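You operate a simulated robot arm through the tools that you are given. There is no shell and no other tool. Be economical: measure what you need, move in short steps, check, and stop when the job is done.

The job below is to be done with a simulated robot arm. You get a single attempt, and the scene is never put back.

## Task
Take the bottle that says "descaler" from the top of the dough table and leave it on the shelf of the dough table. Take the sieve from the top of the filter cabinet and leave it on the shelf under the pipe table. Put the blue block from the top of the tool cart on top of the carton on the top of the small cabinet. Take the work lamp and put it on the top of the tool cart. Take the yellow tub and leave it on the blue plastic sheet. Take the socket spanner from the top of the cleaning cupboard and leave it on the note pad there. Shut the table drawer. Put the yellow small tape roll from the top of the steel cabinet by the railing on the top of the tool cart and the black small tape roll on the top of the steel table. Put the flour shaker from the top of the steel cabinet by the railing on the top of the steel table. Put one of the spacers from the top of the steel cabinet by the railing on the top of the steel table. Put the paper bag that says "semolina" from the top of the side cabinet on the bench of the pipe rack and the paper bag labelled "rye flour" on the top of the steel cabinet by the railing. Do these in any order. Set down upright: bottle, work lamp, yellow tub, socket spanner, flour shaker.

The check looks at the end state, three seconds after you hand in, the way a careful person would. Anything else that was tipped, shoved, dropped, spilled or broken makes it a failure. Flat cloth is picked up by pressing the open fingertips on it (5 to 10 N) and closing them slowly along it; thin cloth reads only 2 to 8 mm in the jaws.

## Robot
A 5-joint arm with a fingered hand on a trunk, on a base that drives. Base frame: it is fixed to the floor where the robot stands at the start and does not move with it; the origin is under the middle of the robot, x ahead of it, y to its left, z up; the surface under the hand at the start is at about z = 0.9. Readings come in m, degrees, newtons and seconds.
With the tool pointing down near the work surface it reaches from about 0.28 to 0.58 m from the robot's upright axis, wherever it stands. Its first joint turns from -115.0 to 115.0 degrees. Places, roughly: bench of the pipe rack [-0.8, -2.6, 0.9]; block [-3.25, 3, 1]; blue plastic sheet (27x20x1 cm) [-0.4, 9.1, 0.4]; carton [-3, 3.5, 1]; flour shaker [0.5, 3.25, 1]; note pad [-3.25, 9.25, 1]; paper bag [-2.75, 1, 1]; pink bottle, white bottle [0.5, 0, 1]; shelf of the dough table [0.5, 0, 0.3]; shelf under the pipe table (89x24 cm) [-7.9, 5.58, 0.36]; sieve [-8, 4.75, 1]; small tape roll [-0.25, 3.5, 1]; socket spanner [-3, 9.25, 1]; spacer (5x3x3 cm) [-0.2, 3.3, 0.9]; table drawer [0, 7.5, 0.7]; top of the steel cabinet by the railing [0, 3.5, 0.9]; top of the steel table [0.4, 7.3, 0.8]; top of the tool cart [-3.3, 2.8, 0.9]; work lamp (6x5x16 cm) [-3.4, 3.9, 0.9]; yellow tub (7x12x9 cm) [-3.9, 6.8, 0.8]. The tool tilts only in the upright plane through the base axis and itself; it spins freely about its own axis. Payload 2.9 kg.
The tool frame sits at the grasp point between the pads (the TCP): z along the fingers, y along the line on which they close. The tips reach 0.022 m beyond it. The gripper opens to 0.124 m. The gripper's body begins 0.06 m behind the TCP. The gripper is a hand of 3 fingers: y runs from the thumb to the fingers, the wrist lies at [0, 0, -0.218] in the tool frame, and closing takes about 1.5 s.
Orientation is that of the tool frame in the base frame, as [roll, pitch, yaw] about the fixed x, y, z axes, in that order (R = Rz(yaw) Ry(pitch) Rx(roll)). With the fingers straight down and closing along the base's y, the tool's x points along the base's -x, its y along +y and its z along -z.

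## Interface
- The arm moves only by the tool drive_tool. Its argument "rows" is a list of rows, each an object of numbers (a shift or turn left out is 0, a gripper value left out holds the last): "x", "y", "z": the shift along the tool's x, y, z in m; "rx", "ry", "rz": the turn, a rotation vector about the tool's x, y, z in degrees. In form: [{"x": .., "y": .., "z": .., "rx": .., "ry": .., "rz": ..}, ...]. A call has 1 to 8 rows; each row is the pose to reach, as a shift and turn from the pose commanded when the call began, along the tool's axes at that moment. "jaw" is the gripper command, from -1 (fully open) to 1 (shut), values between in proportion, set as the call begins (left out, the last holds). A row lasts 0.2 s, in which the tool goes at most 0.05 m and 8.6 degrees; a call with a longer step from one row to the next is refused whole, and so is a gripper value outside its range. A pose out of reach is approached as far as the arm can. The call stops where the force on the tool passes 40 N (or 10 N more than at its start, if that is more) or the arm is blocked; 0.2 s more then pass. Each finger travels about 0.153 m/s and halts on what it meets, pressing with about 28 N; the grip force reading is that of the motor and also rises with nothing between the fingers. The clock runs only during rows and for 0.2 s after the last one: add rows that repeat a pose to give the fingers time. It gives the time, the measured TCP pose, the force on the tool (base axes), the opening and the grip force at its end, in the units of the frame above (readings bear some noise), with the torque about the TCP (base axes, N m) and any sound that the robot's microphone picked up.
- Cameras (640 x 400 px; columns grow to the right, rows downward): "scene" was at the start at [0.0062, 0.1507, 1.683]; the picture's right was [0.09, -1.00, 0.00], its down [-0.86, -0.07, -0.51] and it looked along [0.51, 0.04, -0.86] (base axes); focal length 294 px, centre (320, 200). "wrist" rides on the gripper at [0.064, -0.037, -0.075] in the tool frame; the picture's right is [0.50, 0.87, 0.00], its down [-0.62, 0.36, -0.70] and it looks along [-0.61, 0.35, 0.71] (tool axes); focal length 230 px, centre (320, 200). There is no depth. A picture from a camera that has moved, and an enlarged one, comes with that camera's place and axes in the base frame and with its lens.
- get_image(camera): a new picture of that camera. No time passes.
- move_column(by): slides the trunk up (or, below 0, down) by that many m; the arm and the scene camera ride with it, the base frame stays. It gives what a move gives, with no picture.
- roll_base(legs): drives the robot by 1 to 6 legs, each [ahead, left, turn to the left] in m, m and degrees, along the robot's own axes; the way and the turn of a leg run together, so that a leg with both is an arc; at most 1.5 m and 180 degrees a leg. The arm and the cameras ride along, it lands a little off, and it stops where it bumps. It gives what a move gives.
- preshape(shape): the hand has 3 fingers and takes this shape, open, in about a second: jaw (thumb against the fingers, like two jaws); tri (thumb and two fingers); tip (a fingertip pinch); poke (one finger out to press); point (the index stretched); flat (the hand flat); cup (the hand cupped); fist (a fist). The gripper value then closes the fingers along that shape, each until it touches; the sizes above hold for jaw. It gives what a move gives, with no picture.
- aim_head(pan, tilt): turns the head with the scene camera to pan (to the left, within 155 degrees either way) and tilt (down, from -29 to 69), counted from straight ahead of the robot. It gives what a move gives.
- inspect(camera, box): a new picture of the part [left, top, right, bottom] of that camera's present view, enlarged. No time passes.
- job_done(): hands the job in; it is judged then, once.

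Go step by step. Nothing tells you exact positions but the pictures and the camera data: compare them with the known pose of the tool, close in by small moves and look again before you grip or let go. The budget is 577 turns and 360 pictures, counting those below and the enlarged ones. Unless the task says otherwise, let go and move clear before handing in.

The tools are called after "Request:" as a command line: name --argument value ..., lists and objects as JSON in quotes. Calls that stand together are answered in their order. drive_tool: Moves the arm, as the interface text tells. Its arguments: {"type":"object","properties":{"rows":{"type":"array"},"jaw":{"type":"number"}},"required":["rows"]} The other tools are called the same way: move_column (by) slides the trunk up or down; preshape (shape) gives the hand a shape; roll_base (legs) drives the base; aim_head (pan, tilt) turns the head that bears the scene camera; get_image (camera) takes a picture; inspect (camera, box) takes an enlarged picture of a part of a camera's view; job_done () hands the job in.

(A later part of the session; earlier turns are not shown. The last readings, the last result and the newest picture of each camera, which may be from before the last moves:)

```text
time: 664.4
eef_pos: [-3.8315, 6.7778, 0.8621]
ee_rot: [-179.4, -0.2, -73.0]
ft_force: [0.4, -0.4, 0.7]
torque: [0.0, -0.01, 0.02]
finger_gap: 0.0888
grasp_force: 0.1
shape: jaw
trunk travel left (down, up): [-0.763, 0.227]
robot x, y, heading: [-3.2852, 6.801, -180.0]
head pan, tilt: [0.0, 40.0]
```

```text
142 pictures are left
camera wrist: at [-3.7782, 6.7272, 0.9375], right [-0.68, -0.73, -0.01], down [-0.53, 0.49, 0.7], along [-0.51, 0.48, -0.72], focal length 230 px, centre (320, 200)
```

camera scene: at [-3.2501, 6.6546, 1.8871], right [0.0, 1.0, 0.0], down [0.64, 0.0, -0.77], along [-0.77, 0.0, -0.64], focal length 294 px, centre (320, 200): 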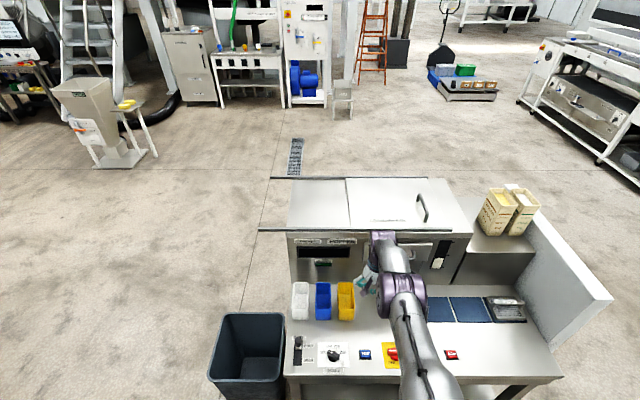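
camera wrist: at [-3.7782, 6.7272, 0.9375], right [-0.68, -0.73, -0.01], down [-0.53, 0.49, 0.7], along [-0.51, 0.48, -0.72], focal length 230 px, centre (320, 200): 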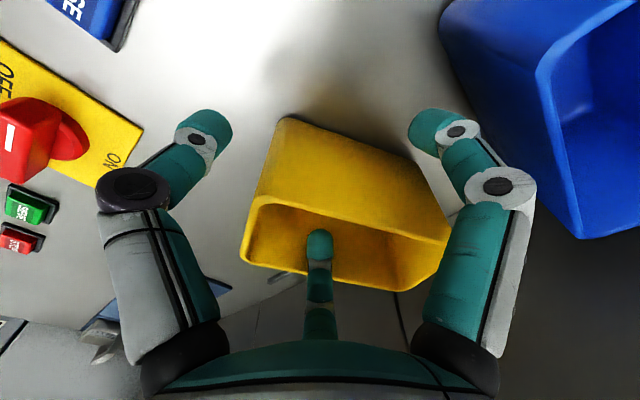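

A finger is inside the tub: the rim is lower (z≈0.855) than assumed, so the tub is really at (-3.88, 6.80), az 30°. Raise, shift base forward and realign.

Request:
move_column --by 0.07

Request:
roll_base --legs '[[0.035, -0.028, 0]]'

Request:
drive_tool --rows '[{"rz": -7}, {"rz": -13}, {"rz": -13}]'

Request:
get_image --camera "wrist"

Request:
inspect --camera "scene" --box '[270, 220, 450, 340]'

```text
time: 665.5
eef_pos: [-3.8305, 6.7786, 0.932]
ee_rot: [-179.4, -0.2, -73.0]
ft_force: [-0.2, -0.5, 0.0]
torque: [0.02, 0.0, 0.0]
finger_gap: 0.089
grasp_force: 0.0
shape: jaw
trunk travel left (down, up): [-0.833, 0.157]
robot x, y, heading: [-3.2831, 6.7987, -180.0]
head pan, tilt: [0.0, 40.0]
```

```text
time: 666.4
eef_pos: [-3.8648, 6.8047, 0.9325]
ee_rot: [-179.3, -0.2, -72.9]
ft_force: [-0.8, 1.0, 0.6]
torque: [0.01, 0.02, -0.02]
finger_gap: 0.0889
grasp_force: 0.0
shape: jaw
trunk travel left (down, up): [-0.833, 0.157]
robot x, y, heading: [-3.3188, 6.8297, -179.8]
head pan, tilt: [0.0, 40.0]
```

```text
time: 667.2
eef_pos: [-3.8662, 6.8052, 0.9316]
ee_rot: [-179.3, -0.4, -59.8]
ft_force: [1.1, -0.1, 0.2]
torque: [0.06, 0.01, 0.01]
finger_gap: 0.089
grasp_force: 0.1
shape: jaw
trunk travel left (down, up): [-0.833, 0.157]
robot x, y, heading: [-3.321, 6.8279, -180.2]
head pan, tilt: [0.0, 40.0]
```

```text
141 pictures are left
camera wrist: at [-3.8032, 6.7681, 1.0073], right [-0.5, -0.87, -0.01], down [-0.63, 0.35, 0.69], along [-0.6, 0.35, -0.72], focal length 230 px, centre (320, 200)
```

wrist: 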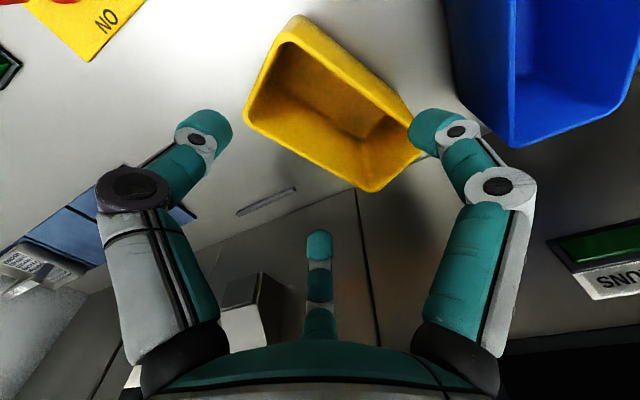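

```text
3.33 times, centred on (360, 280) of scene
camera zoom: at [-3.3454, 6.6816, 1.7421], right [0.0, 1.0, 0.0], down [0.64, 0.0, -0.77], along [-0.77, 0.0, -0.64], focal length 978 px, centre (187, -67)
```

zoom: 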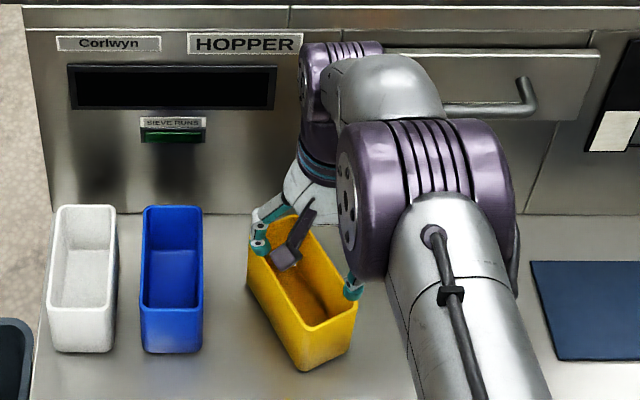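

Triangulated: tub centre (-3.877, 6.793), az 24°, rim z 0.86. Fine-align and lower.

Request:
drive_tool --rows '[{"x": 0.007, "y": -0.006, "rz": 6}, {"x": 0.007, "y": -0.006, "rz": 6}]' --jaw -0.5

Request:
move_column --by -0.055

Request:
get_image --camera "wrist"

Request:
inspect --camera "scene" --box '[290, 240, 430, 340]'

```text
time: 667.8
eef_pos: [-3.8577, 6.8006, 0.9304]
ee_rot: [-179.4, -0.3, -66.0]
ft_force: [-1.1, 0.2, 0.1]
torque: [0.0, 0.01, 0.02]
finger_gap: 0.0925
grasp_force: 0.1
shape: jaw
trunk travel left (down, up): [-0.833, 0.157]
robot x, y, heading: [-3.32, 6.827, -180.0]
head pan, tilt: [0.0, 40.0]
```

```text
time: 668.8
eef_pos: [-3.8576, 6.8032, 0.8776]
ee_rot: [-179.4, -0.2, -66.1]
ft_force: [0.3, 0.5, -0.7]
torque: [0.03, 0.0, 0.01]
finger_gap: 0.0926
grasp_force: 0.1
shape: jaw
trunk travel left (down, up): [-0.778, 0.212]
robot x, y, heading: [-3.3212, 6.8259, -179.7]
head pan, tilt: [0.0, 40.0]
```

```text
139 pictures are left
camera wrist: at [-3.7986, 6.7586, 0.9523], right [-0.59, -0.81, -0.01], down [-0.58, 0.42, 0.7], along [-0.56, 0.41, -0.72], focal length 230 px, centre (320, 200)
```

wrist: 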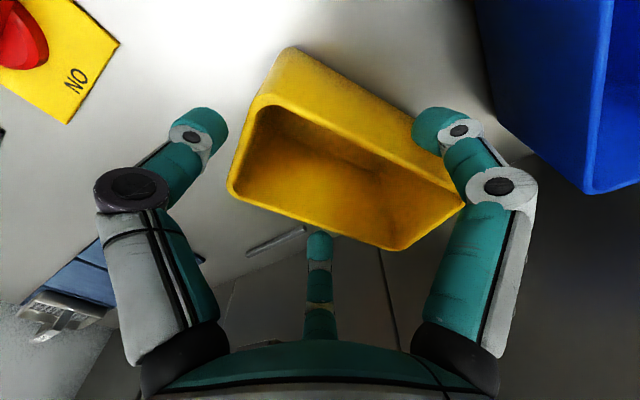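

```text
4.00 times, centred on (360, 290) of scene
camera zoom: at [-3.3455, 6.6819, 1.6871], right [0.0, 1.0, 0.0], down [0.64, 0.0, -0.77], along [-0.77, 0.0, -0.64], focal length 1174 px, centre (160, -160)
```

zoom: 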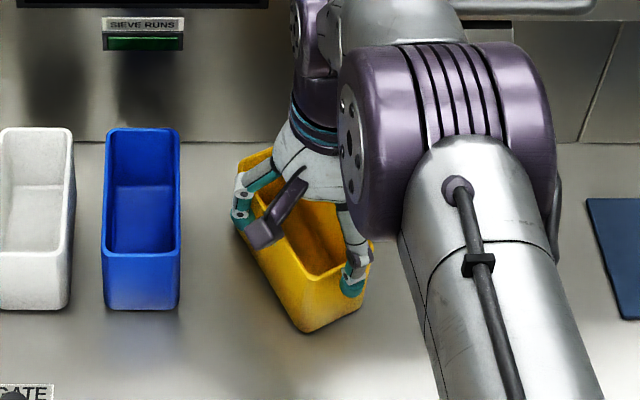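

Fingers are outside on all three sides. Lower and close.

Request:
move_column --by -0.042

Request:
get_image --camera "wrist"

Request:
drive_tool --rows '[{}, {}, {}, {}, {}, {}]' --jaw 0.6

Request:
get_image --camera "wrist"

```text
time: 669.6
eef_pos: [-3.8567, 6.8024, 0.8342]
ee_rot: [-179.5, -0.1, -66.0]
ft_force: [0.6, 0.5, -0.2]
torque: [-0.02, 0.0, 0.0]
finger_gap: 0.0927
grasp_force: 0.0
shape: jaw
trunk travel left (down, up): [-0.736, 0.254]
robot x, y, heading: [-3.317, 6.8265, -180.1]
head pan, tilt: [0.0, 40.0]
```

```text
137 pictures are left
camera wrist: at [-3.7986, 6.7586, 0.9103], right [-0.59, -0.81, -0.01], down [-0.58, 0.42, 0.7], along [-0.56, 0.41, -0.72], focal length 230 px, centre (320, 200)
```

wrist: 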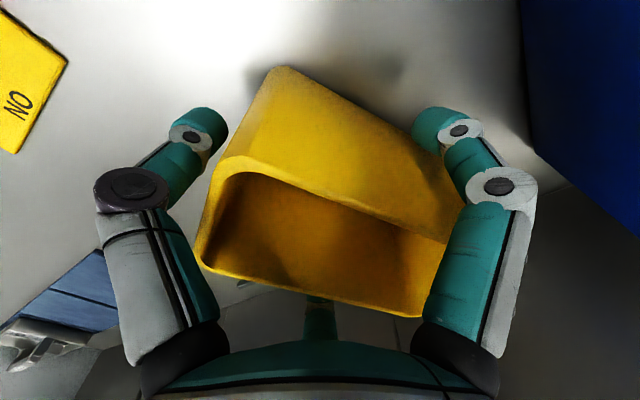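

```text
time: 671.0
eef_pos: [-3.8578, 6.8029, 0.8354]
ee_rot: [-179.4, -0.3, -66.0]
ft_force: [-0.3, 0.0, -0.5]
torque: [0.01, 0.01, -0.04]
finger_gap: 0.0619
grasp_force: 28.1
shape: jaw
trunk travel left (down, up): [-0.736, 0.254]
robot x, y, heading: [-3.3195, 6.8265, -179.9]
head pan, tilt: [0.0, 40.0]
```

```text
136 pictures are left
camera wrist: at [-3.7988, 6.7586, 0.9102], right [-0.59, -0.81, -0.01], down [-0.58, 0.42, 0.7], along [-0.56, 0.41, -0.72], focal length 230 px, centre (320, 200)
```

wrist: 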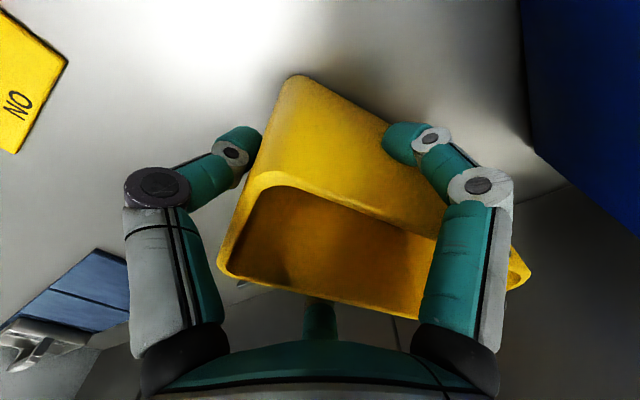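

Request:
move_column --by 0.15

Request:
get_image --camera "wrist"

Request:
inspect --camera "scene" --box '[270, 200, 430, 320]'

```text
time: 672.8
eef_pos: [-3.8573, 6.8019, 0.9846]
ee_rot: [-179.4, -0.2, -66.0]
ft_force: [0.1, 0.3, -0.1]
torque: [0.0, 0.01, 0.02]
finger_gap: 0.0622
grasp_force: 27.8
shape: jaw
trunk travel left (down, up): [-0.886, 0.104]
robot x, y, heading: [-3.3204, 6.8296, -180.0]
head pan, tilt: [0.0, 40.0]
```

```text
135 pictures are left
camera wrist: at [-3.7988, 6.7585, 1.0601], right [-0.59, -0.81, -0.01], down [-0.58, 0.42, 0.7], along [-0.56, 0.41, -0.72], focal length 230 px, centre (320, 200)
```

wrist: 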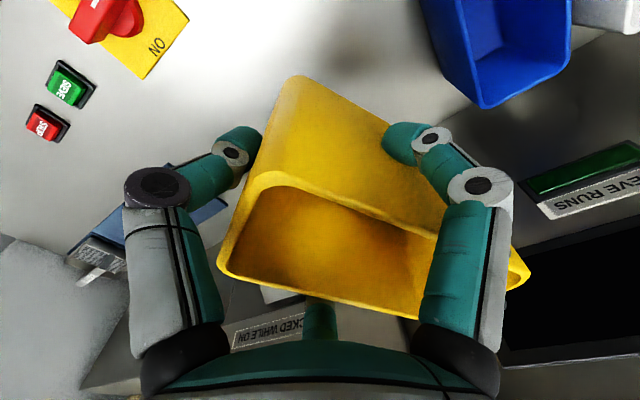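

```text
3.33 times, centred on (350, 260) of scene
camera zoom: at [-3.3459, 6.6818, 1.7951], right [0.0, 1.0, 0.0], down [0.64, 0.0, -0.77], along [-0.77, 0.0, -0.64], focal length 978 px, centre (220, 0)
```

zoom: 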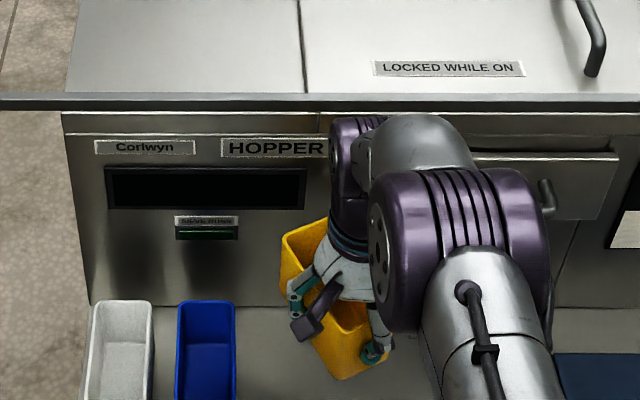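

Held level. Take the tub to the rack.

Request:
roll_base --legs '[[-0.75, 0, 0], [0, 0, -90], [0.0, -1.4, 0], [0.9, -0.68, 0]]'

Request:
aim_head --pan 0 --tilt 40

Request:
get_image --camera "scene"

```text
time: 692.5
eef_pos: [-0.5004, 8.1591, 0.9856]
ee_rot: [-179.4, -0.1, -156.9]
ft_force: [1.0, 0.0, -1.4]
torque: [-0.03, -0.03, 0.04]
finger_gap: 0.061
grasp_force: 28.2
shape: jaw
trunk travel left (down, up): [-0.886, 0.104]
robot x, y, heading: [-0.484, 7.6171, 88.9]
head pan, tilt: [0.0, 40.0]
```

```text
time: 693.1
eef_pos: [-0.501, 8.16, 0.9848]
ee_rot: [-179.5, -0.2, -157.1]
ft_force: [1.5, 0.4, -1.2]
torque: [0.0, -0.02, 0.0]
finger_gap: 0.0614
grasp_force: 28.4
shape: jaw
trunk travel left (down, up): [-0.886, 0.104]
robot x, y, heading: [-0.4868, 7.6227, 89.2]
head pan, tilt: [0.0, 40.0]
```

```text
133 pictures are left
camera scene: at [-0.6314, 7.6492, 1.7951], right [1.0, -0.02, 0.0], down [-0.01, -0.64, -0.77], along [0.01, 0.77, -0.64], focal length 294 px, centre (320, 200)
```

scene: 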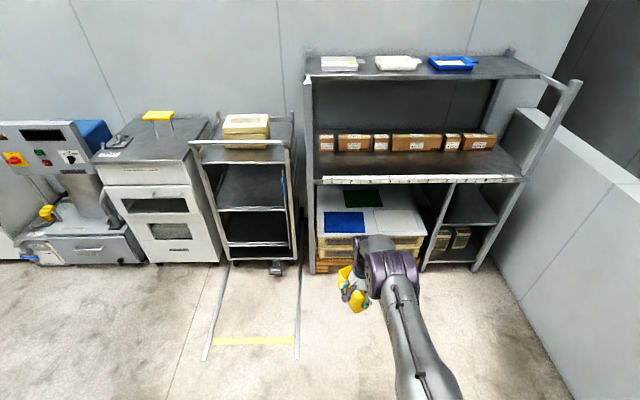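

Request:
inspect --camera "scene" --box '[290, 120, 490, 290]'

```text
2.35 times, centred on (390, 205) of scene
camera zoom: at [-0.6314, 7.6492, 1.7951], right [1.0, -0.02, 0.0], down [-0.01, -0.64, -0.77], along [0.01, 0.77, -0.64], focal length 690 px, centre (155, 188)
```

zoom: 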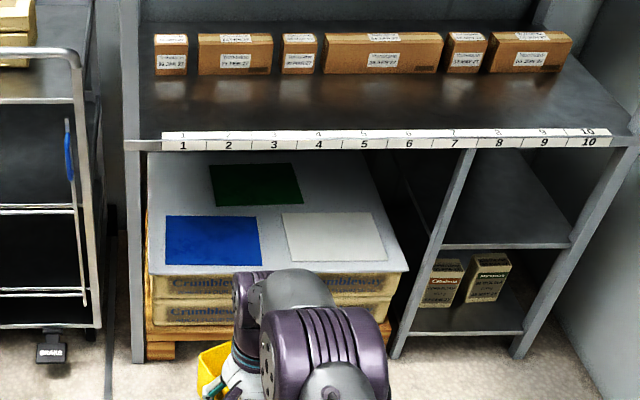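

The blue sheet spans x -0.58..-0.31, y 8.98..9.18 under a shelf (front y≈8.93, z≈0.83). Lower the trunk and drive in.

Request:
move_column --by -0.4

Request:
move_column --by -0.085

Request:
roll_base --legs '[[0.6, -0.05, 0]]'

Request:
get_image --camera "scene"

Request:
get_image --camera "wrist"

```text
time: 696.9
eef_pos: [-0.501, 8.1593, 0.5856]
ee_rot: [-179.4, -0.2, -156.9]
ft_force: [0.3, 0.2, -1.4]
torque: [-0.03, 0.03, 0.0]
finger_gap: 0.0611
grasp_force: 28.0
shape: jaw
trunk travel left (down, up): [-0.486, 0.504]
robot x, y, heading: [-0.486, 7.6199, 89.2]
head pan, tilt: [0.0, 40.0]
```

```text
time: 698.1
eef_pos: [-0.5005, 8.1602, 0.5003]
ee_rot: [-179.4, -0.3, -157.0]
ft_force: [-0.4, -0.2, -0.9]
torque: [0.02, 0.01, -0.02]
finger_gap: 0.0614
grasp_force: 27.6
shape: jaw
trunk travel left (down, up): [-0.401, 0.589]
robot x, y, heading: [-0.4881, 7.6224, 89.1]
head pan, tilt: [0.0, 40.0]
```

```text
time: 701.5
eef_pos: [-0.4364, 8.7627, 0.4998]
ee_rot: [-179.4, -0.2, -157.4]
ft_force: [0.7, -0.8, -1.6]
torque: [-0.01, 0.01, 0.0]
finger_gap: 0.0615
grasp_force: 27.9
shape: jaw
trunk travel left (down, up): [-0.401, 0.589]
robot x, y, heading: [-0.4256, 8.2255, 89.0]
head pan, tilt: [0.0, 40.0]
```

```text
131 pictures are left
camera scene: at [-0.5694, 8.2532, 1.3101], right [1.0, -0.02, 0.0], down [-0.01, -0.64, -0.77], along [0.02, 0.77, -0.64], focal length 294 px, centre (320, 200)
```

scene: 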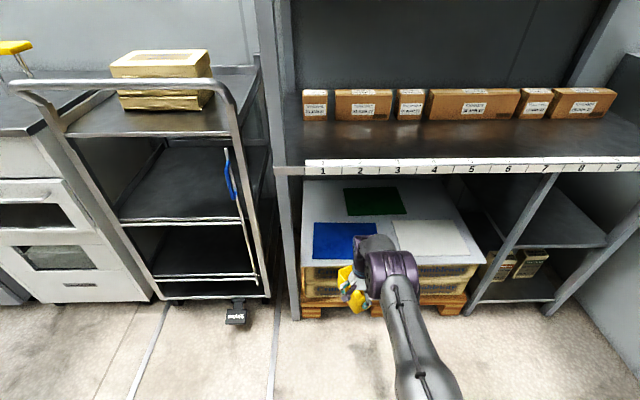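

```text
130 pictures are left
camera wrist: at [-0.4808, 8.7044, 0.5751], right [-0.79, 0.61, -0.01], down [0.43, 0.57, 0.7], along [0.43, 0.55, -0.72], focal length 230 px, centre (320, 200)
```

wrist: 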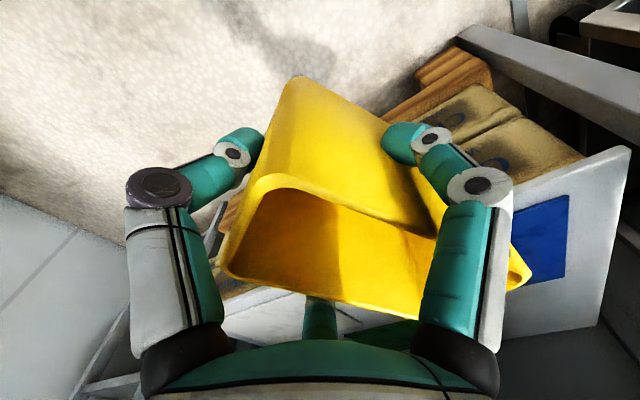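

Request:
roll_base --legs '[[0.15, 0.0, 0]]'

Request:
get_image --camera "scene"

Request:
get_image --camera "wrist"

```text
time: 702.9
eef_pos: [-0.4314, 8.9093, 0.5003]
ee_rot: [-179.4, -0.2, -157.4]
ft_force: [-1.6, 0.5, -1.3]
torque: [-0.02, 0.0, 0.03]
finger_gap: 0.0612
grasp_force: 27.9
shape: jaw
trunk travel left (down, up): [-0.401, 0.589]
robot x, y, heading: [-0.4205, 8.3759, 88.6]
head pan, tilt: [0.0, 40.0]
```

```text
129 pictures are left
camera scene: at [-0.566, 8.4021, 1.3101], right [1.0, -0.02, 0.0], down [-0.01, -0.64, -0.77], along [0.02, 0.77, -0.64], focal length 294 px, centre (320, 200)
```

scene: 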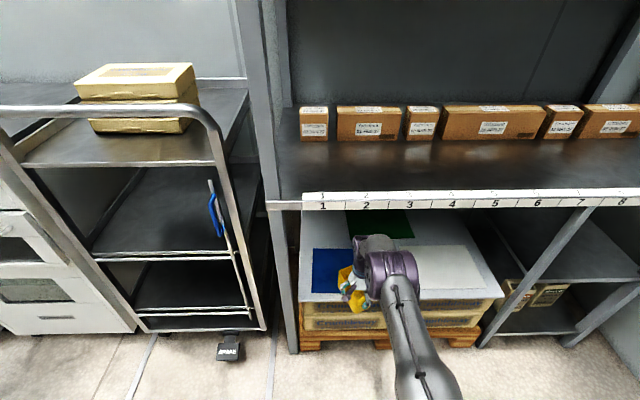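

```text
128 pictures are left
camera wrist: at [-0.4769, 8.8529, 0.5749], right [-0.79, 0.61, -0.01], down [0.43, 0.57, 0.69], along [0.43, 0.55, -0.72], focal length 230 px, centre (320, 200)
```

wrist: 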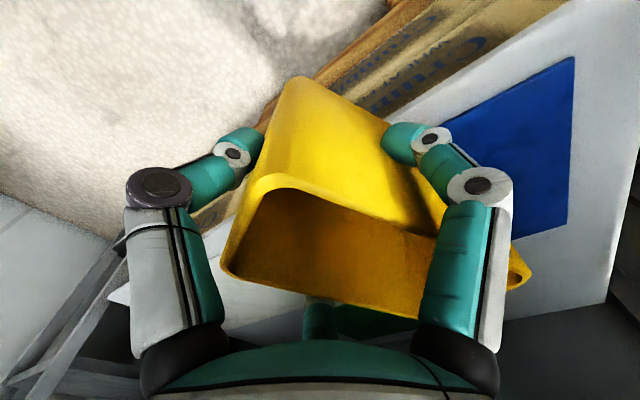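

Request:
roll_base --legs '[[0.145, 0.01, 0]]'

Request:
get_image --camera "scene"

Request:
get_image --camera "wrist"

```text
time: 704.2
eef_pos: [-0.4351, 8.9959, 0.4886]
ee_rot: [-177.3, -1.1, -157.7]
ft_force: [-0.4, 0.2, -1.0]
torque: [-0.03, -0.02, 0.02]
finger_gap: 0.061
grasp_force: 28.7
shape: jaw
trunk travel left (down, up): [-0.401, 0.589]
robot x, y, heading: [-0.4218, 8.4825, 88.9]
head pan, tilt: [0.0, 40.0]
stopped in leg 1: the robot was blocked; the commanded pose is now the measured one
```

```text
127 pictures are left
camera scene: at [-0.5709, 8.4934, 1.3123], right [1.0, -0.03, 0.0], down [-0.02, -0.63, -0.78], along [0.02, 0.78, -0.63], focal length 294 px, centre (320, 200)
```

scene: 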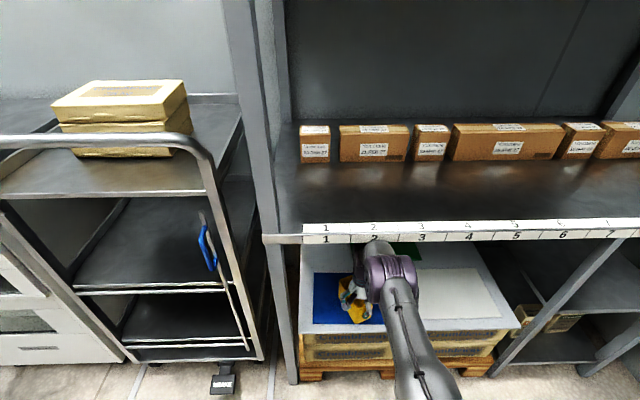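

```text
126 pictures are left
camera wrist: at [-0.4802, 8.9402, 0.5662], right [-0.79, 0.61, -0.03], down [0.43, 0.6, 0.67], along [0.43, 0.52, -0.74], focal length 230 px, centre (320, 200)
```

wrist: 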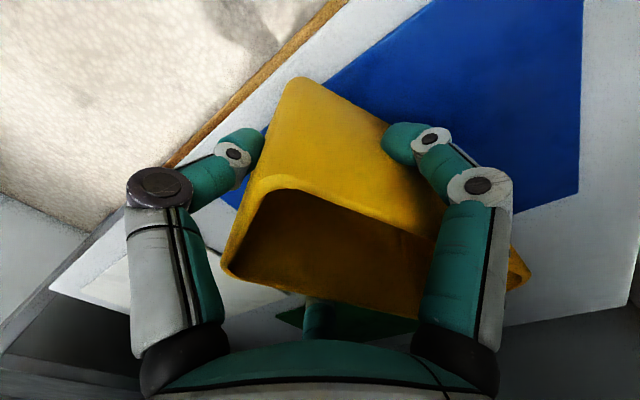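

The elbow meets the shelf edge. Back out, lower the trunk while raising the arm (lower elbow), and turn the tub so its long side lies along the shelf.

Request:
roll_base --legs '[[-0.26, 0, 0]]'

Request:
drive_tool --rows '[{"z": -0.02, "rz": 8.5}, {"z": -0.04, "rz": 17}, {"z": -0.06, "rz": 25.5}, {"z": -0.08, "rz": 34}, {"z": -0.1, "rz": 42.5}, {"z": -0.12, "rz": 51}, {"z": -0.14, "rz": 59.5}, {"z": -0.15, "rz": 67}]'

Request:
drive_tool --rows '[{"rz": 8.5}, {"rz": 17}, {"rz": 25.5}, {"rz": 34}, {"rz": 42.5}, {"rz": 45}]'

Request:
move_column --by -0.15

Request:
get_image --camera "scene"

Request:
get_image --camera "wrist"

```text
time: 706.1
eef_pos: [-0.4439, 8.7545, 0.4802]
ee_rot: [-176.6, -1.4, -157.4]
ft_force: [0.3, -0.1, -0.4]
torque: [-0.02, -0.03, 0.01]
finger_gap: 0.0609
grasp_force: 28.2
shape: jaw
trunk travel left (down, up): [-0.401, 0.589]
robot x, y, heading: [-0.4291, 8.2353, 89.0]
head pan, tilt: [0.0, 40.0]
```

```text
time: 707.9
eef_pos: [-0.4458, 8.7645, 0.6301]
ee_rot: [-177.4, 2.7, 135.7]
ft_force: [-0.5, 0.0, -0.8]
torque: [0.0, 0.04, 0.02]
finger_gap: 0.0607
grasp_force: 27.8
shape: jaw
trunk travel left (down, up): [-0.401, 0.589]
robot x, y, heading: [-0.4323, 8.2368, 89.0]
head pan, tilt: [0.0, 40.0]
```

```text
time: 709.3
eef_pos: [-0.4452, 8.7637, 0.6294]
ee_rot: [179.9, 3.7, 90.5]
ft_force: [0.0, -0.7, -1.0]
torque: [0.01, 0.04, 0.03]
finger_gap: 0.0606
grasp_force: 27.9
shape: jaw
trunk travel left (down, up): [-0.401, 0.589]
robot x, y, heading: [-0.4359, 8.2322, 88.9]
head pan, tilt: [0.0, 40.0]
```

```text
time: 711.0
eef_pos: [-0.4458, 8.7631, 0.4802]
ee_rot: [179.9, 3.7, 90.7]
ft_force: [0.0, 0.1, -1.4]
torque: [-0.03, 0.0, 0.0]
finger_gap: 0.0606
grasp_force: 27.9
shape: jaw
trunk travel left (down, up): [-0.251, 0.739]
robot x, y, heading: [-0.4366, 8.2369, 89.0]
head pan, tilt: [0.0, 40.0]
```

```text
125 pictures are left
camera scene: at [-0.5777, 8.2633, 1.1602], right [1.0, -0.02, 0.0], down [-0.01, -0.64, -0.77], along [0.02, 0.77, -0.64], focal length 294 px, centre (320, 200)
```

scene: 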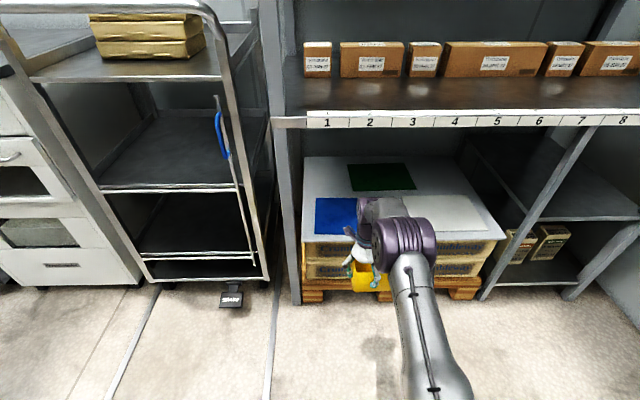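

```text
124 pictures are left
camera wrist: at [-0.4826, 8.8314, 0.5498], right [0.86, 0.51, -0.03], down [0.36, -0.57, 0.74], along [0.36, -0.65, -0.67], focal length 230 px, centre (320, 200)
```

wrist: 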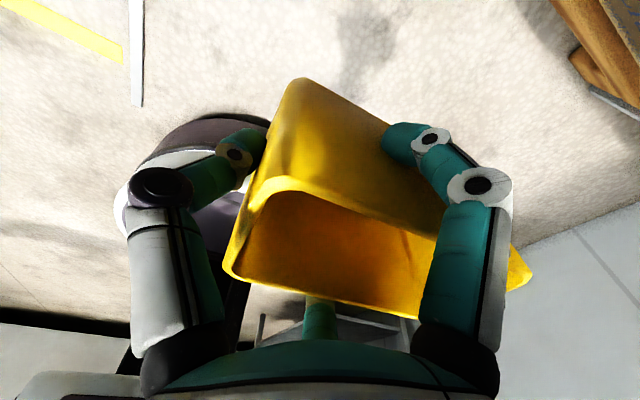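

Request:
drive_tool --rows '[{"ry": 3.7}, {"ry": 3.7}]'

Request:
move_column --by 0.012

Request:
roll_base --legs '[[0.18, 0.024, 0]]'

Request:
get_image --camera "scene"

```text
time: 711.6
eef_pos: [-0.4449, 8.7636, 0.4797]
ee_rot: [-180.0, -0.1, 90.7]
ft_force: [-0.5, 0.9, -1.8]
torque: [-0.01, 0.04, -0.02]
finger_gap: 0.0604
grasp_force: 27.5
shape: jaw
trunk travel left (down, up): [-0.251, 0.739]
robot x, y, heading: [-0.434, 8.2335, 88.8]
head pan, tilt: [0.0, 40.0]
```

```text
time: 712.2
eef_pos: [-0.4435, 8.7632, 0.4926]
ee_rot: [180.0, 0.0, 90.7]
ft_force: [0.1, -1.0, -1.1]
torque: [-0.02, 0.01, 0.01]
finger_gap: 0.0605
grasp_force: 28.3
shape: jaw
trunk travel left (down, up): [-0.263, 0.727]
robot x, y, heading: [-0.4329, 8.2377, 88.9]
head pan, tilt: [0.0, 40.0]
```

```text
time: 713.7
eef_pos: [-0.4628, 8.9359, 0.4915]
ee_rot: [180.0, 0.0, 90.6]
ft_force: [-0.1, 0.1, -0.5]
torque: [0.03, -0.01, 0.01]
finger_gap: 0.0602
grasp_force: 28.1
shape: jaw
trunk travel left (down, up): [-0.263, 0.727]
robot x, y, heading: [-0.4542, 8.4085, 89.0]
head pan, tilt: [0.0, 40.0]
```

```text
123 pictures are left
camera scene: at [-0.5979, 8.4356, 1.1721], right [1.0, -0.02, 0.0], down [-0.01, -0.64, -0.77], along [0.02, 0.77, -0.64], focal length 294 px, centre (320, 200)
```

scene: 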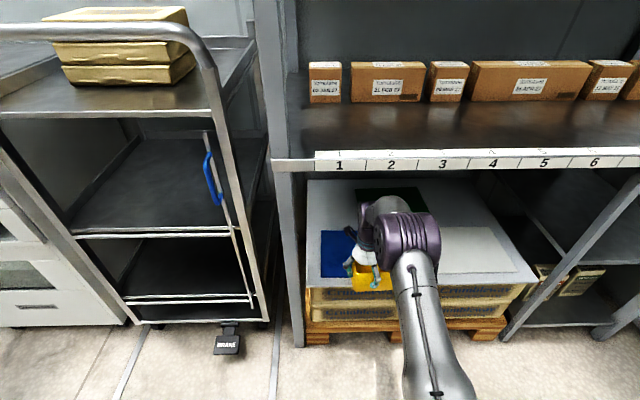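

Request:
roll_base --legs '[[0.115, 0.002, 0]]'

Request:
get_image --camera "scene"

Request:
get_image --camera "wrist"

```text
time: 715.1
eef_pos: [-0.4505, 9.0166, 0.4879]
ee_rot: [-180.0, 1.2, 89.8]
ft_force: [0.2, 0.0, 0.3]
torque: [0.03, 0.04, -0.04]
finger_gap: 0.06
grasp_force: 28.1
shape: jaw
trunk travel left (down, up): [-0.263, 0.727]
robot x, y, heading: [-0.4485, 8.5039, 87.8]
head pan, tilt: [0.0, 40.0]
stopped in leg 1: the robot was blocked; the commanded pose is now the measured one
```

```text
122 pictures are left
camera scene: at [-0.5897, 8.5185, 1.1742], right [1.0, -0.04, 0.0], down [-0.03, -0.63, -0.78], along [0.03, 0.78, -0.63], focal length 294 px, centre (320, 200)
```

scene: 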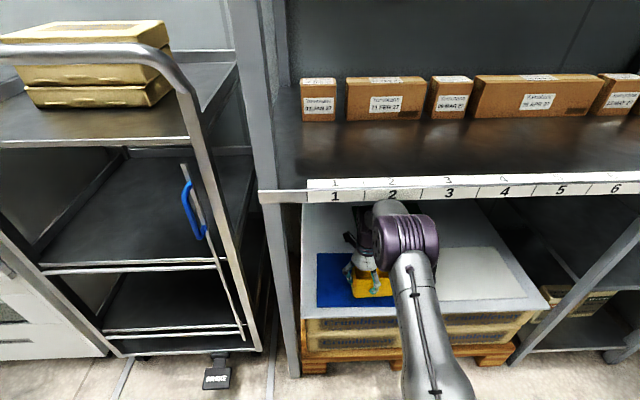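

```text
121 pictures are left
camera wrist: at [-0.4859, 9.0819, 0.5616], right [0.87, 0.5, -0.01], down [0.36, -0.6, 0.71], along [0.35, -0.62, -0.7], focal length 230 px, centre (320, 200)
```

wrist: 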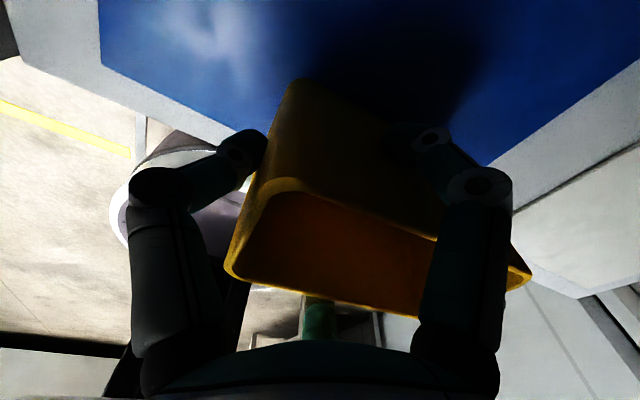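

Likely the base touched the pallet; extend the arm instead.

Request:
roll_base --legs '[[-0.012, 0, 0]]'

Request:
drive_tool --rows '[{"x": 0.02, "ry": 1.2}, {"x": 0.045, "ry": 1.2, "y": -0.01}, {"x": 0.058, "ry": 1.2, "y": -0.014}, {"x": 0.058, "ry": 1.2, "y": -0.014}]'

Request:
get_image --camera "scene"

Request:
get_image --camera "wrist"

```text
time: 715.9
eef_pos: [-0.4536, 9.0163, 0.482]
ee_rot: [180.0, 1.8, 90.0]
ft_force: [0.6, 0.4, -1.5]
torque: [0.02, 0.04, 0.0]
finger_gap: 0.0602
grasp_force: 28.1
shape: jaw
trunk travel left (down, up): [-0.263, 0.727]
robot x, y, heading: [-0.4502, 8.4969, 87.7]
head pan, tilt: [0.0, 40.0]
```

```text
time: 716.9
eef_pos: [-0.4678, 9.0735, 0.4791]
ee_rot: [-180.0, 0.6, 90.0]
ft_force: [0.1, -0.1, -0.7]
torque: [0.0, 0.01, 0.0]
finger_gap: 0.0599
grasp_force: 28.2
shape: jaw
trunk travel left (down, up): [-0.263, 0.727]
robot x, y, heading: [-0.4473, 8.5013, 87.8]
head pan, tilt: [0.0, 40.0]
```

```text
120 pictures are left
camera scene: at [-0.5935, 8.5275, 1.1721], right [1.0, -0.04, 0.0], down [-0.02, -0.64, -0.77], along [0.03, 0.77, -0.64], focal length 294 px, centre (320, 200)
```

scene: 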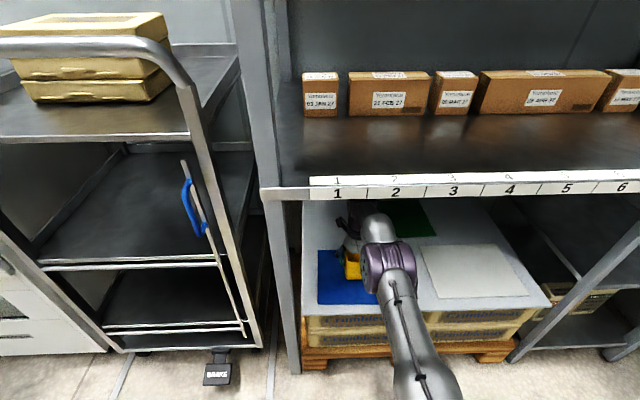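

```text
119 pictures are left
camera wrist: at [-0.5054, 9.1385, 0.5525], right [0.87, 0.5, 0.0], down [0.36, -0.61, 0.71], along [0.35, -0.62, -0.71], focal length 230 px, centre (320, 200)
```

wrist: 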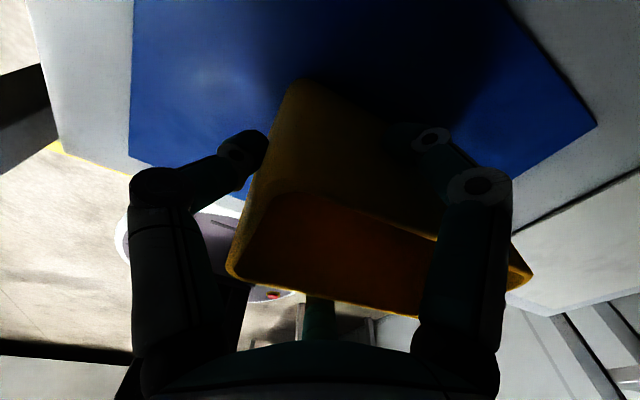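

Tub centred over the sheet. Lower to contact.

Request:
move_column --by -0.006

Request:
move_column --by -0.006

Request:
move_column --by -0.006

```text
time: 717.4
eef_pos: [-0.4674, 9.0745, 0.4736]
ee_rot: [-180.0, 0.6, 90.0]
ft_force: [0.1, -0.3, -0.8]
torque: [0.01, 0.02, -0.01]
finger_gap: 0.0598
grasp_force: 28.2
shape: jaw
trunk travel left (down, up): [-0.257, 0.733]
robot x, y, heading: [-0.4461, 8.4946, 87.8]
head pan, tilt: [0.0, 40.0]
```

```text
time: 718.0
eef_pos: [-0.4686, 9.0744, 0.4673]
ee_rot: [-180.0, 0.5, 90.0]
ft_force: [0.1, 0.6, -1.0]
torque: [0.0, 0.02, 0.0]
finger_gap: 0.0599
grasp_force: 28.0
shape: jaw
trunk travel left (down, up): [-0.251, 0.739]
robot x, y, heading: [-0.4459, 8.4985, 88.1]
head pan, tilt: [0.0, 40.0]
```

```text
time: 718.5
eef_pos: [-0.4681, 9.0735, 0.4621]
ee_rot: [180.0, 0.5, 90.0]
ft_force: [-0.2, -0.2, 5.9]
torque: [0.08, -0.01, -0.03]
finger_gap: 0.0599
grasp_force: 28.3
shape: jaw
trunk travel left (down, up): [-0.245, 0.745]
robot x, y, heading: [-0.4483, 8.4951, 87.7]
head pan, tilt: [0.0, 40.0]
```

Contact. Open and lift out, then retreat.

Request:
drive_tool --rows '[{}, {}, {}, {}]' --jaw -0.5

Request:
move_column --by 0.055

Request:
get_image --camera "wrist"

Request:
get_image --camera "scene"

```text
time: 719.5
eef_pos: [-0.4677, 9.0734, 0.4601]
ee_rot: [-179.9, 0.5, 90.0]
ft_force: [-0.3, -0.2, 0.2]
torque: [-0.01, -0.01, -0.02]
finger_gap: 0.0927
grasp_force: 0.1
shape: jaw
trunk travel left (down, up): [-0.245, 0.745]
robot x, y, heading: [-0.4495, 8.4949, 87.7]
head pan, tilt: [0.0, 40.0]
```

```text
time: 720.5
eef_pos: [-0.4687, 9.0747, 0.5172]
ee_rot: [180.0, 0.6, 90.0]
ft_force: [0.6, 0.4, -0.2]
torque: [-0.01, 0.01, 0.02]
finger_gap: 0.0926
grasp_force: 0.1
shape: jaw
trunk travel left (down, up): [-0.3, 0.69]
robot x, y, heading: [-0.4472, 8.4961, 87.9]
head pan, tilt: [0.0, 40.0]
```

```text
118 pictures are left
camera wrist: at [-0.5053, 9.1385, 0.5898], right [0.87, 0.5, 0.0], down [0.36, -0.61, 0.71], along [0.35, -0.61, -0.71], focal length 230 px, centre (320, 200)
```

wrist: 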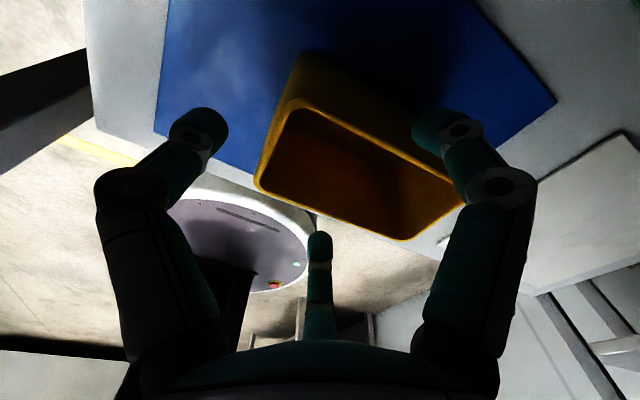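

```text
117 pictures are left
camera scene: at [-0.5936, 8.5274, 1.2092], right [1.0, -0.04, 0.0], down [-0.02, -0.64, -0.77], along [0.03, 0.77, -0.64], focal length 294 px, centre (320, 200)
```

scene: 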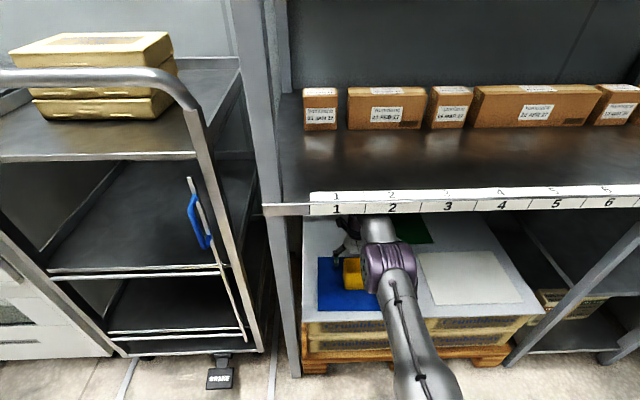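

Request:
move_column --by 0.015

Request:
roll_base --legs '[[-0.1, 0, 0]]'

Request:
get_image --camera "wrist"

```text
time: 721.1
eef_pos: [-0.4667, 9.0713, 0.5248]
ee_rot: [180.0, 1.1, 89.9]
ft_force: [0.2, 0.6, -0.3]
torque: [0.01, 0.01, 0.0]
finger_gap: 0.0929
grasp_force: 0.1
shape: jaw
trunk travel left (down, up): [-0.315, 0.675]
robot x, y, heading: [-0.4507, 8.4981, 87.8]
head pan, tilt: [0.0, 40.0]
```

```text
time: 722.3
eef_pos: [-0.4718, 8.9724, 0.5318]
ee_rot: [180.0, 0.5, 90.1]
ft_force: [1.0, -0.1, -0.7]
torque: [-0.02, -0.03, -0.03]
finger_gap: 0.0928
grasp_force: 0.0
shape: jaw
trunk travel left (down, up): [-0.315, 0.675]
robot x, y, heading: [-0.452, 8.3924, 88.1]
head pan, tilt: [0.0, 40.0]
```

```text
116 pictures are left
camera wrist: at [-0.5092, 9.0363, 0.6052], right [0.87, 0.5, 0.0], down [0.36, -0.61, 0.71], along [0.35, -0.61, -0.71], focal length 230 px, centre (320, 200)
```

wrist: 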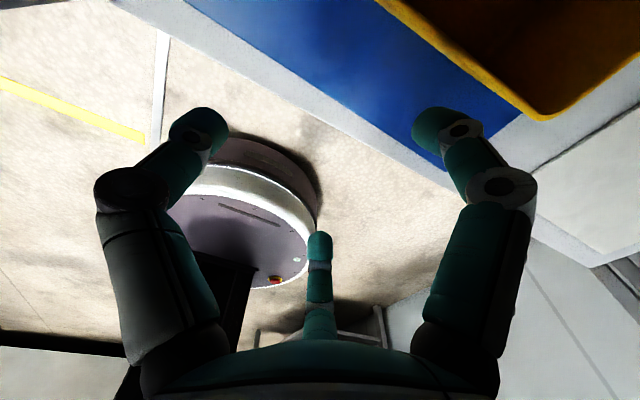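

Request:
roll_base --legs '[[-0.5, 0, 0]]'

Request:
inspect --camera "scene" --box '[280, 120, 480, 280]'

Request:
move_column --by 0.4

Request:
move_column --by 0.26

```text
time: 725.2
eef_pos: [-0.4893, 8.4617, 0.5315]
ee_rot: [180.0, 0.4, 89.6]
ft_force: [0.6, 0.9, 0.5]
torque: [-0.01, 0.0, 0.01]
finger_gap: 0.0929
grasp_force: 0.0
shape: jaw
trunk travel left (down, up): [-0.315, 0.675]
robot x, y, heading: [-0.4749, 7.8878, 87.2]
head pan, tilt: [0.0, 40.0]
```

```text
2.50 times, centred on (380, 200) of scene
camera zoom: at [-0.619, 7.916, 1.2241], right [1.0, -0.05, 0.0], down [-0.03, -0.64, -0.77], along [0.04, 0.77, -0.64], focal length 734 px, centre (170, 200)
```

zoom: 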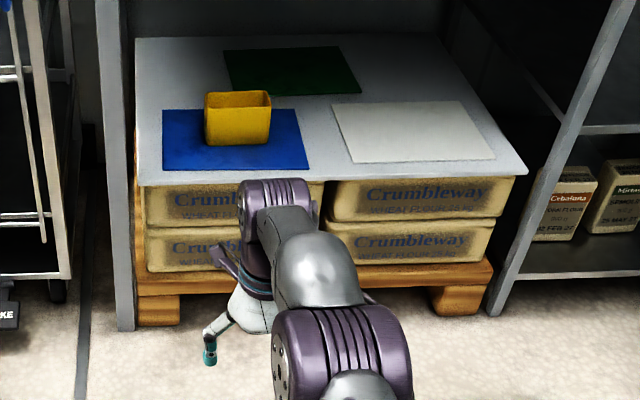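

```text
time: 729.1
eef_pos: [-0.4896, 8.4618, 0.9317]
ee_rot: [180.0, 0.6, 89.5]
ft_force: [-0.4, -0.7, 0.1]
torque: [0.0, -0.03, 0.0]
finger_gap: 0.0927
grasp_force: 0.0
shape: jaw
trunk travel left (down, up): [-0.715, 0.275]
robot x, y, heading: [-0.4727, 7.8845, 87.3]
head pan, tilt: [0.0, 40.0]
```

```text
time: 731.8
eef_pos: [-0.4884, 8.4611, 1.1918]
ee_rot: [180.0, 0.5, 89.6]
ft_force: [-0.2, 0.8, -0.3]
torque: [-0.01, -0.01, -0.01]
finger_gap: 0.0928
grasp_force: 0.1
shape: jaw
trunk travel left (down, up): [-0.975, 0.015]
robot x, y, heading: [-0.4739, 7.8833, 87.3]
head pan, tilt: [0.0, 40.0]
```

Tub done. Drive back toward the steel cabinet for the shaker and spacer.

Request:
drive_tool --rows '[{"x": -0.05}, {"x": -0.1}, {"x": -0.15}]'

Request:
roll_base --legs '[[0, 0, -42.3], [-1.343, 0.349, 0], [-0.714, 0.46, 0], [-1.273, 0, 0], [-1.124, -0.035, 0], [0, 0, -45]]'

```text
time: 732.5
eef_pos: [-0.4904, 8.3095, 1.1931]
ee_rot: [180.0, 0.4, 89.5]
ft_force: [0.4, -0.5, -0.4]
torque: [-0.02, -0.01, 0.03]
finger_gap: 0.0928
grasp_force: 0.0
shape: jaw
trunk travel left (down, up): [-0.975, 0.015]
robot x, y, heading: [-0.4724, 7.8841, 87.5]
head pan, tilt: [0.0, 40.0]
```

```text
time: 751.4
eef_pos: [-3.0933, 6.3745, 1.1918]
ee_rot: [179.9, 0.5, 51.6]
ft_force: [-1.5, 0.0, 0.6]
torque: [0.02, -0.02, -0.01]
finger_gap: 0.0925
grasp_force: 0.1
shape: jaw
trunk travel left (down, up): [-0.975, 0.015]
robot x, y, heading: [-3.3438, 6.0263, 49.3]
head pan, tilt: [0.0, 40.0]
stopped in leg 4: the robot was blocked; the commanded pose is now the measured one
```

Request:
aim_head --pan 140 --tilt 45

Request:
get_image --camera "scene"

Request:
aim_head --pan -140 --tilt 45

Request:
get_image --camera "scene"

```text
time: 753.6
eef_pos: [-3.0934, 6.3755, 1.1921]
ee_rot: [179.9, 0.6, 51.6]
ft_force: [-0.5, -0.8, -1.1]
torque: [0.01, -0.05, 0.01]
finger_gap: 0.0927
grasp_force: 0.1
shape: jaw
trunk travel left (down, up): [-0.975, 0.015]
robot x, y, heading: [-3.3428, 6.03, 49.3]
head pan, tilt: [140.0, 45.0]
```

```text
114 pictures are left
camera scene: at [-3.574, 6.0656, 1.8769], right [-0.16, 0.99, 0.0], down [0.7, 0.11, -0.71], along [-0.7, -0.11, -0.71], focal length 294 px, centre (320, 200)
```

scene: 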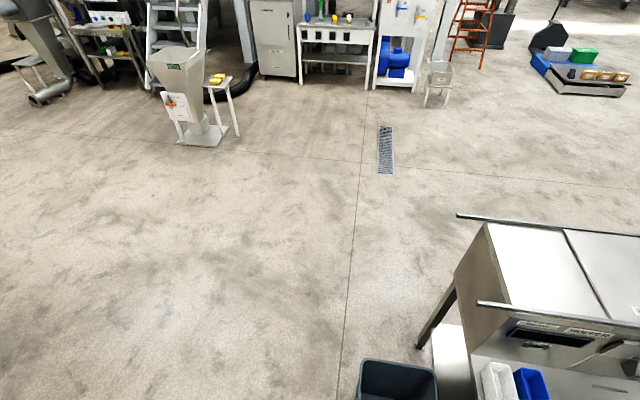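

```text
time: 757.5
eef_pos: [-3.0918, 6.3744, 1.1922]
ee_rot: [-179.9, 0.6, 51.5]
ft_force: [-0.6, 0.2, 0.7]
torque: [0.0, -0.01, -0.02]
finger_gap: 0.0929
grasp_force: 0.0
shape: jaw
trunk travel left (down, up): [-0.975, 0.015]
robot x, y, heading: [-3.3446, 6.033, 49.4]
head pan, tilt: [-140.0, 45.0]
```

```text
113 pictures are left
camera scene: at [-3.4948, 5.9973, 1.8769], right [-1.0, 0.01, 0.0], down [0.01, 0.71, -0.71], along [-0.01, -0.71, -0.71], focal length 294 px, centre (320, 200)
```

scene: 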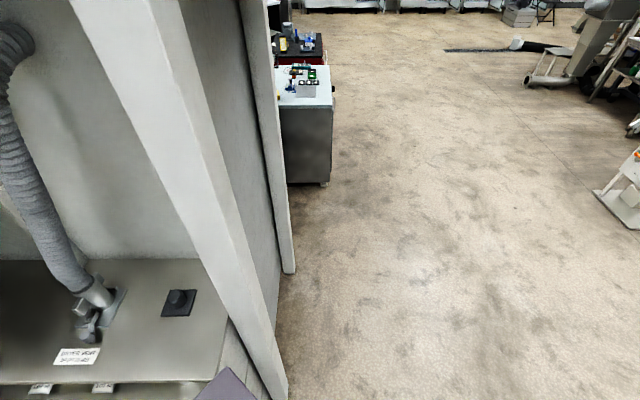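

The rear touched the machine's post at (-3.31, 5.62). Shift north and back out along a line through the middle of the gap.

Request:
roll_base --legs '[[0.151, 0.085, 0], [0, 0, -6.4], [-0.9, 0, 0], [-0.4, 0.1, 0], [0, 0, -43]]'

```text
time: 767.9
eef_pos: [-3.9045, 5.4324, 1.1921]
ee_rot: [180.0, 0.5, 2.8]
ft_force: [-0.2, -0.1, -0.4]
torque: [-0.01, -0.05, 0.01]
finger_gap: 0.0928
grasp_force: 0.0
shape: jaw
trunk travel left (down, up): [-0.975, 0.015]
robot x, y, heading: [-4.3299, 5.391, 0.6]
head pan, tilt: [-140.0, 45.0]
```

Next the sieve in the west; turn to face it and look.

Request:
roll_base --legs '[[0, 0, 179]]'

Request:
aim_head --pan 0 --tilt 15

Request:
get_image --camera "scene"

```text
time: 775.5
eef_pos: [-4.7577, 5.3761, 1.1936]
ee_rot: [180.0, 0.7, 179.8]
ft_force: [-0.3, 0.7, -0.4]
torque: [0.01, -0.04, -0.03]
finger_gap: 0.0929
grasp_force: 0.0
shape: jaw
trunk travel left (down, up): [-0.975, 0.015]
robot x, y, heading: [-4.3317, 5.3938, 177.4]
head pan, tilt: [-140.0, 45.0]
```

```text
time: 777.8
eef_pos: [-4.7563, 5.3757, 1.1923]
ee_rot: [179.9, 0.6, 179.8]
ft_force: [0.4, -0.1, -0.4]
torque: [0.0, 0.01, -0.01]
finger_gap: 0.0926
grasp_force: 0.1
shape: jaw
trunk travel left (down, up): [-0.975, 0.015]
robot x, y, heading: [-4.3291, 5.3919, 177.6]
head pan, tilt: [0.0, 15.0]
```

```text
112 pictures are left
camera scene: at [-4.3707, 5.2491, 1.9237], right [0.04, 1.0, 0.0], down [0.26, -0.01, -0.97], along [-0.96, 0.04, -0.26], focal length 294 px, centre (320, 200)
```

scene: 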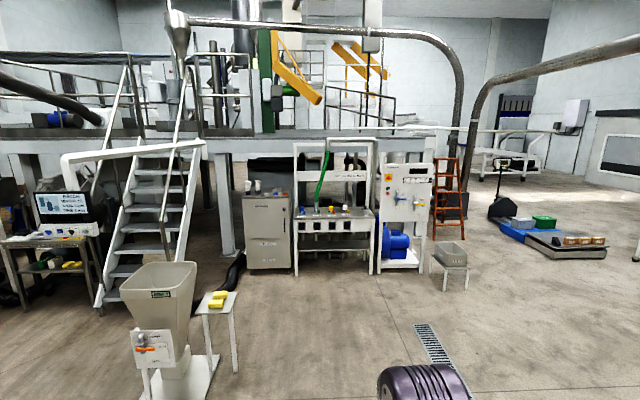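

Request:
roll_base --legs '[[0, 0, 2.4], [1.35, 0, 0], [1.2, 0, 0]]'

Request:
aim_head --pan 15 --tilt 35

Request:
get_image --camera "scene"

```text
time: 790.9
eef_pos: [-7.3619, 5.4105, 1.1931]
ee_rot: [179.9, 0.5, -180.0]
ft_force: [-0.3, -0.4, 0.3]
torque: [0.0, 0.04, 0.03]
finger_gap: 0.0929
grasp_force: 0.0
shape: jaw
trunk travel left (down, up): [-0.975, 0.015]
robot x, y, heading: [-6.9362, 5.432, 177.9]
head pan, tilt: [0.0, 15.0]
```

```text
time: 791.7
eef_pos: [-7.3617, 5.4095, 1.1925]
ee_rot: [-179.9, 0.6, -179.8]
ft_force: [1.3, -0.1, -1.1]
torque: [0.02, -0.01, -0.01]
finger_gap: 0.0929
grasp_force: 0.1
shape: jaw
trunk travel left (down, up): [-0.975, 0.015]
robot x, y, heading: [-6.9321, 5.4302, 177.8]
head pan, tilt: [15.0, 35.0]
```

```text
111 pictures are left
camera scene: at [-6.9678, 5.2626, 1.8918], right [-0.22, 0.97, 0.0], down [0.56, 0.13, -0.82], along [-0.8, -0.18, -0.57], focal length 294 px, centre (320, 200)
```

scene: 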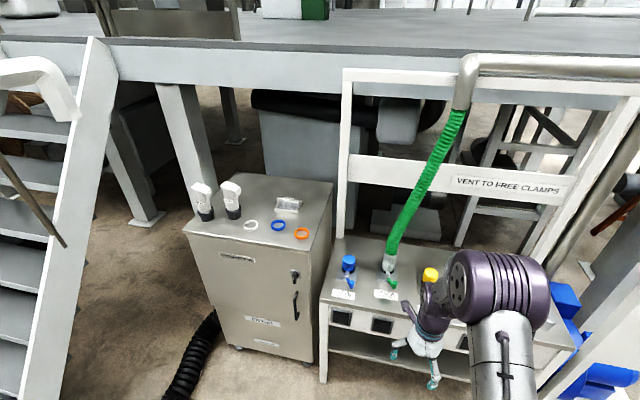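

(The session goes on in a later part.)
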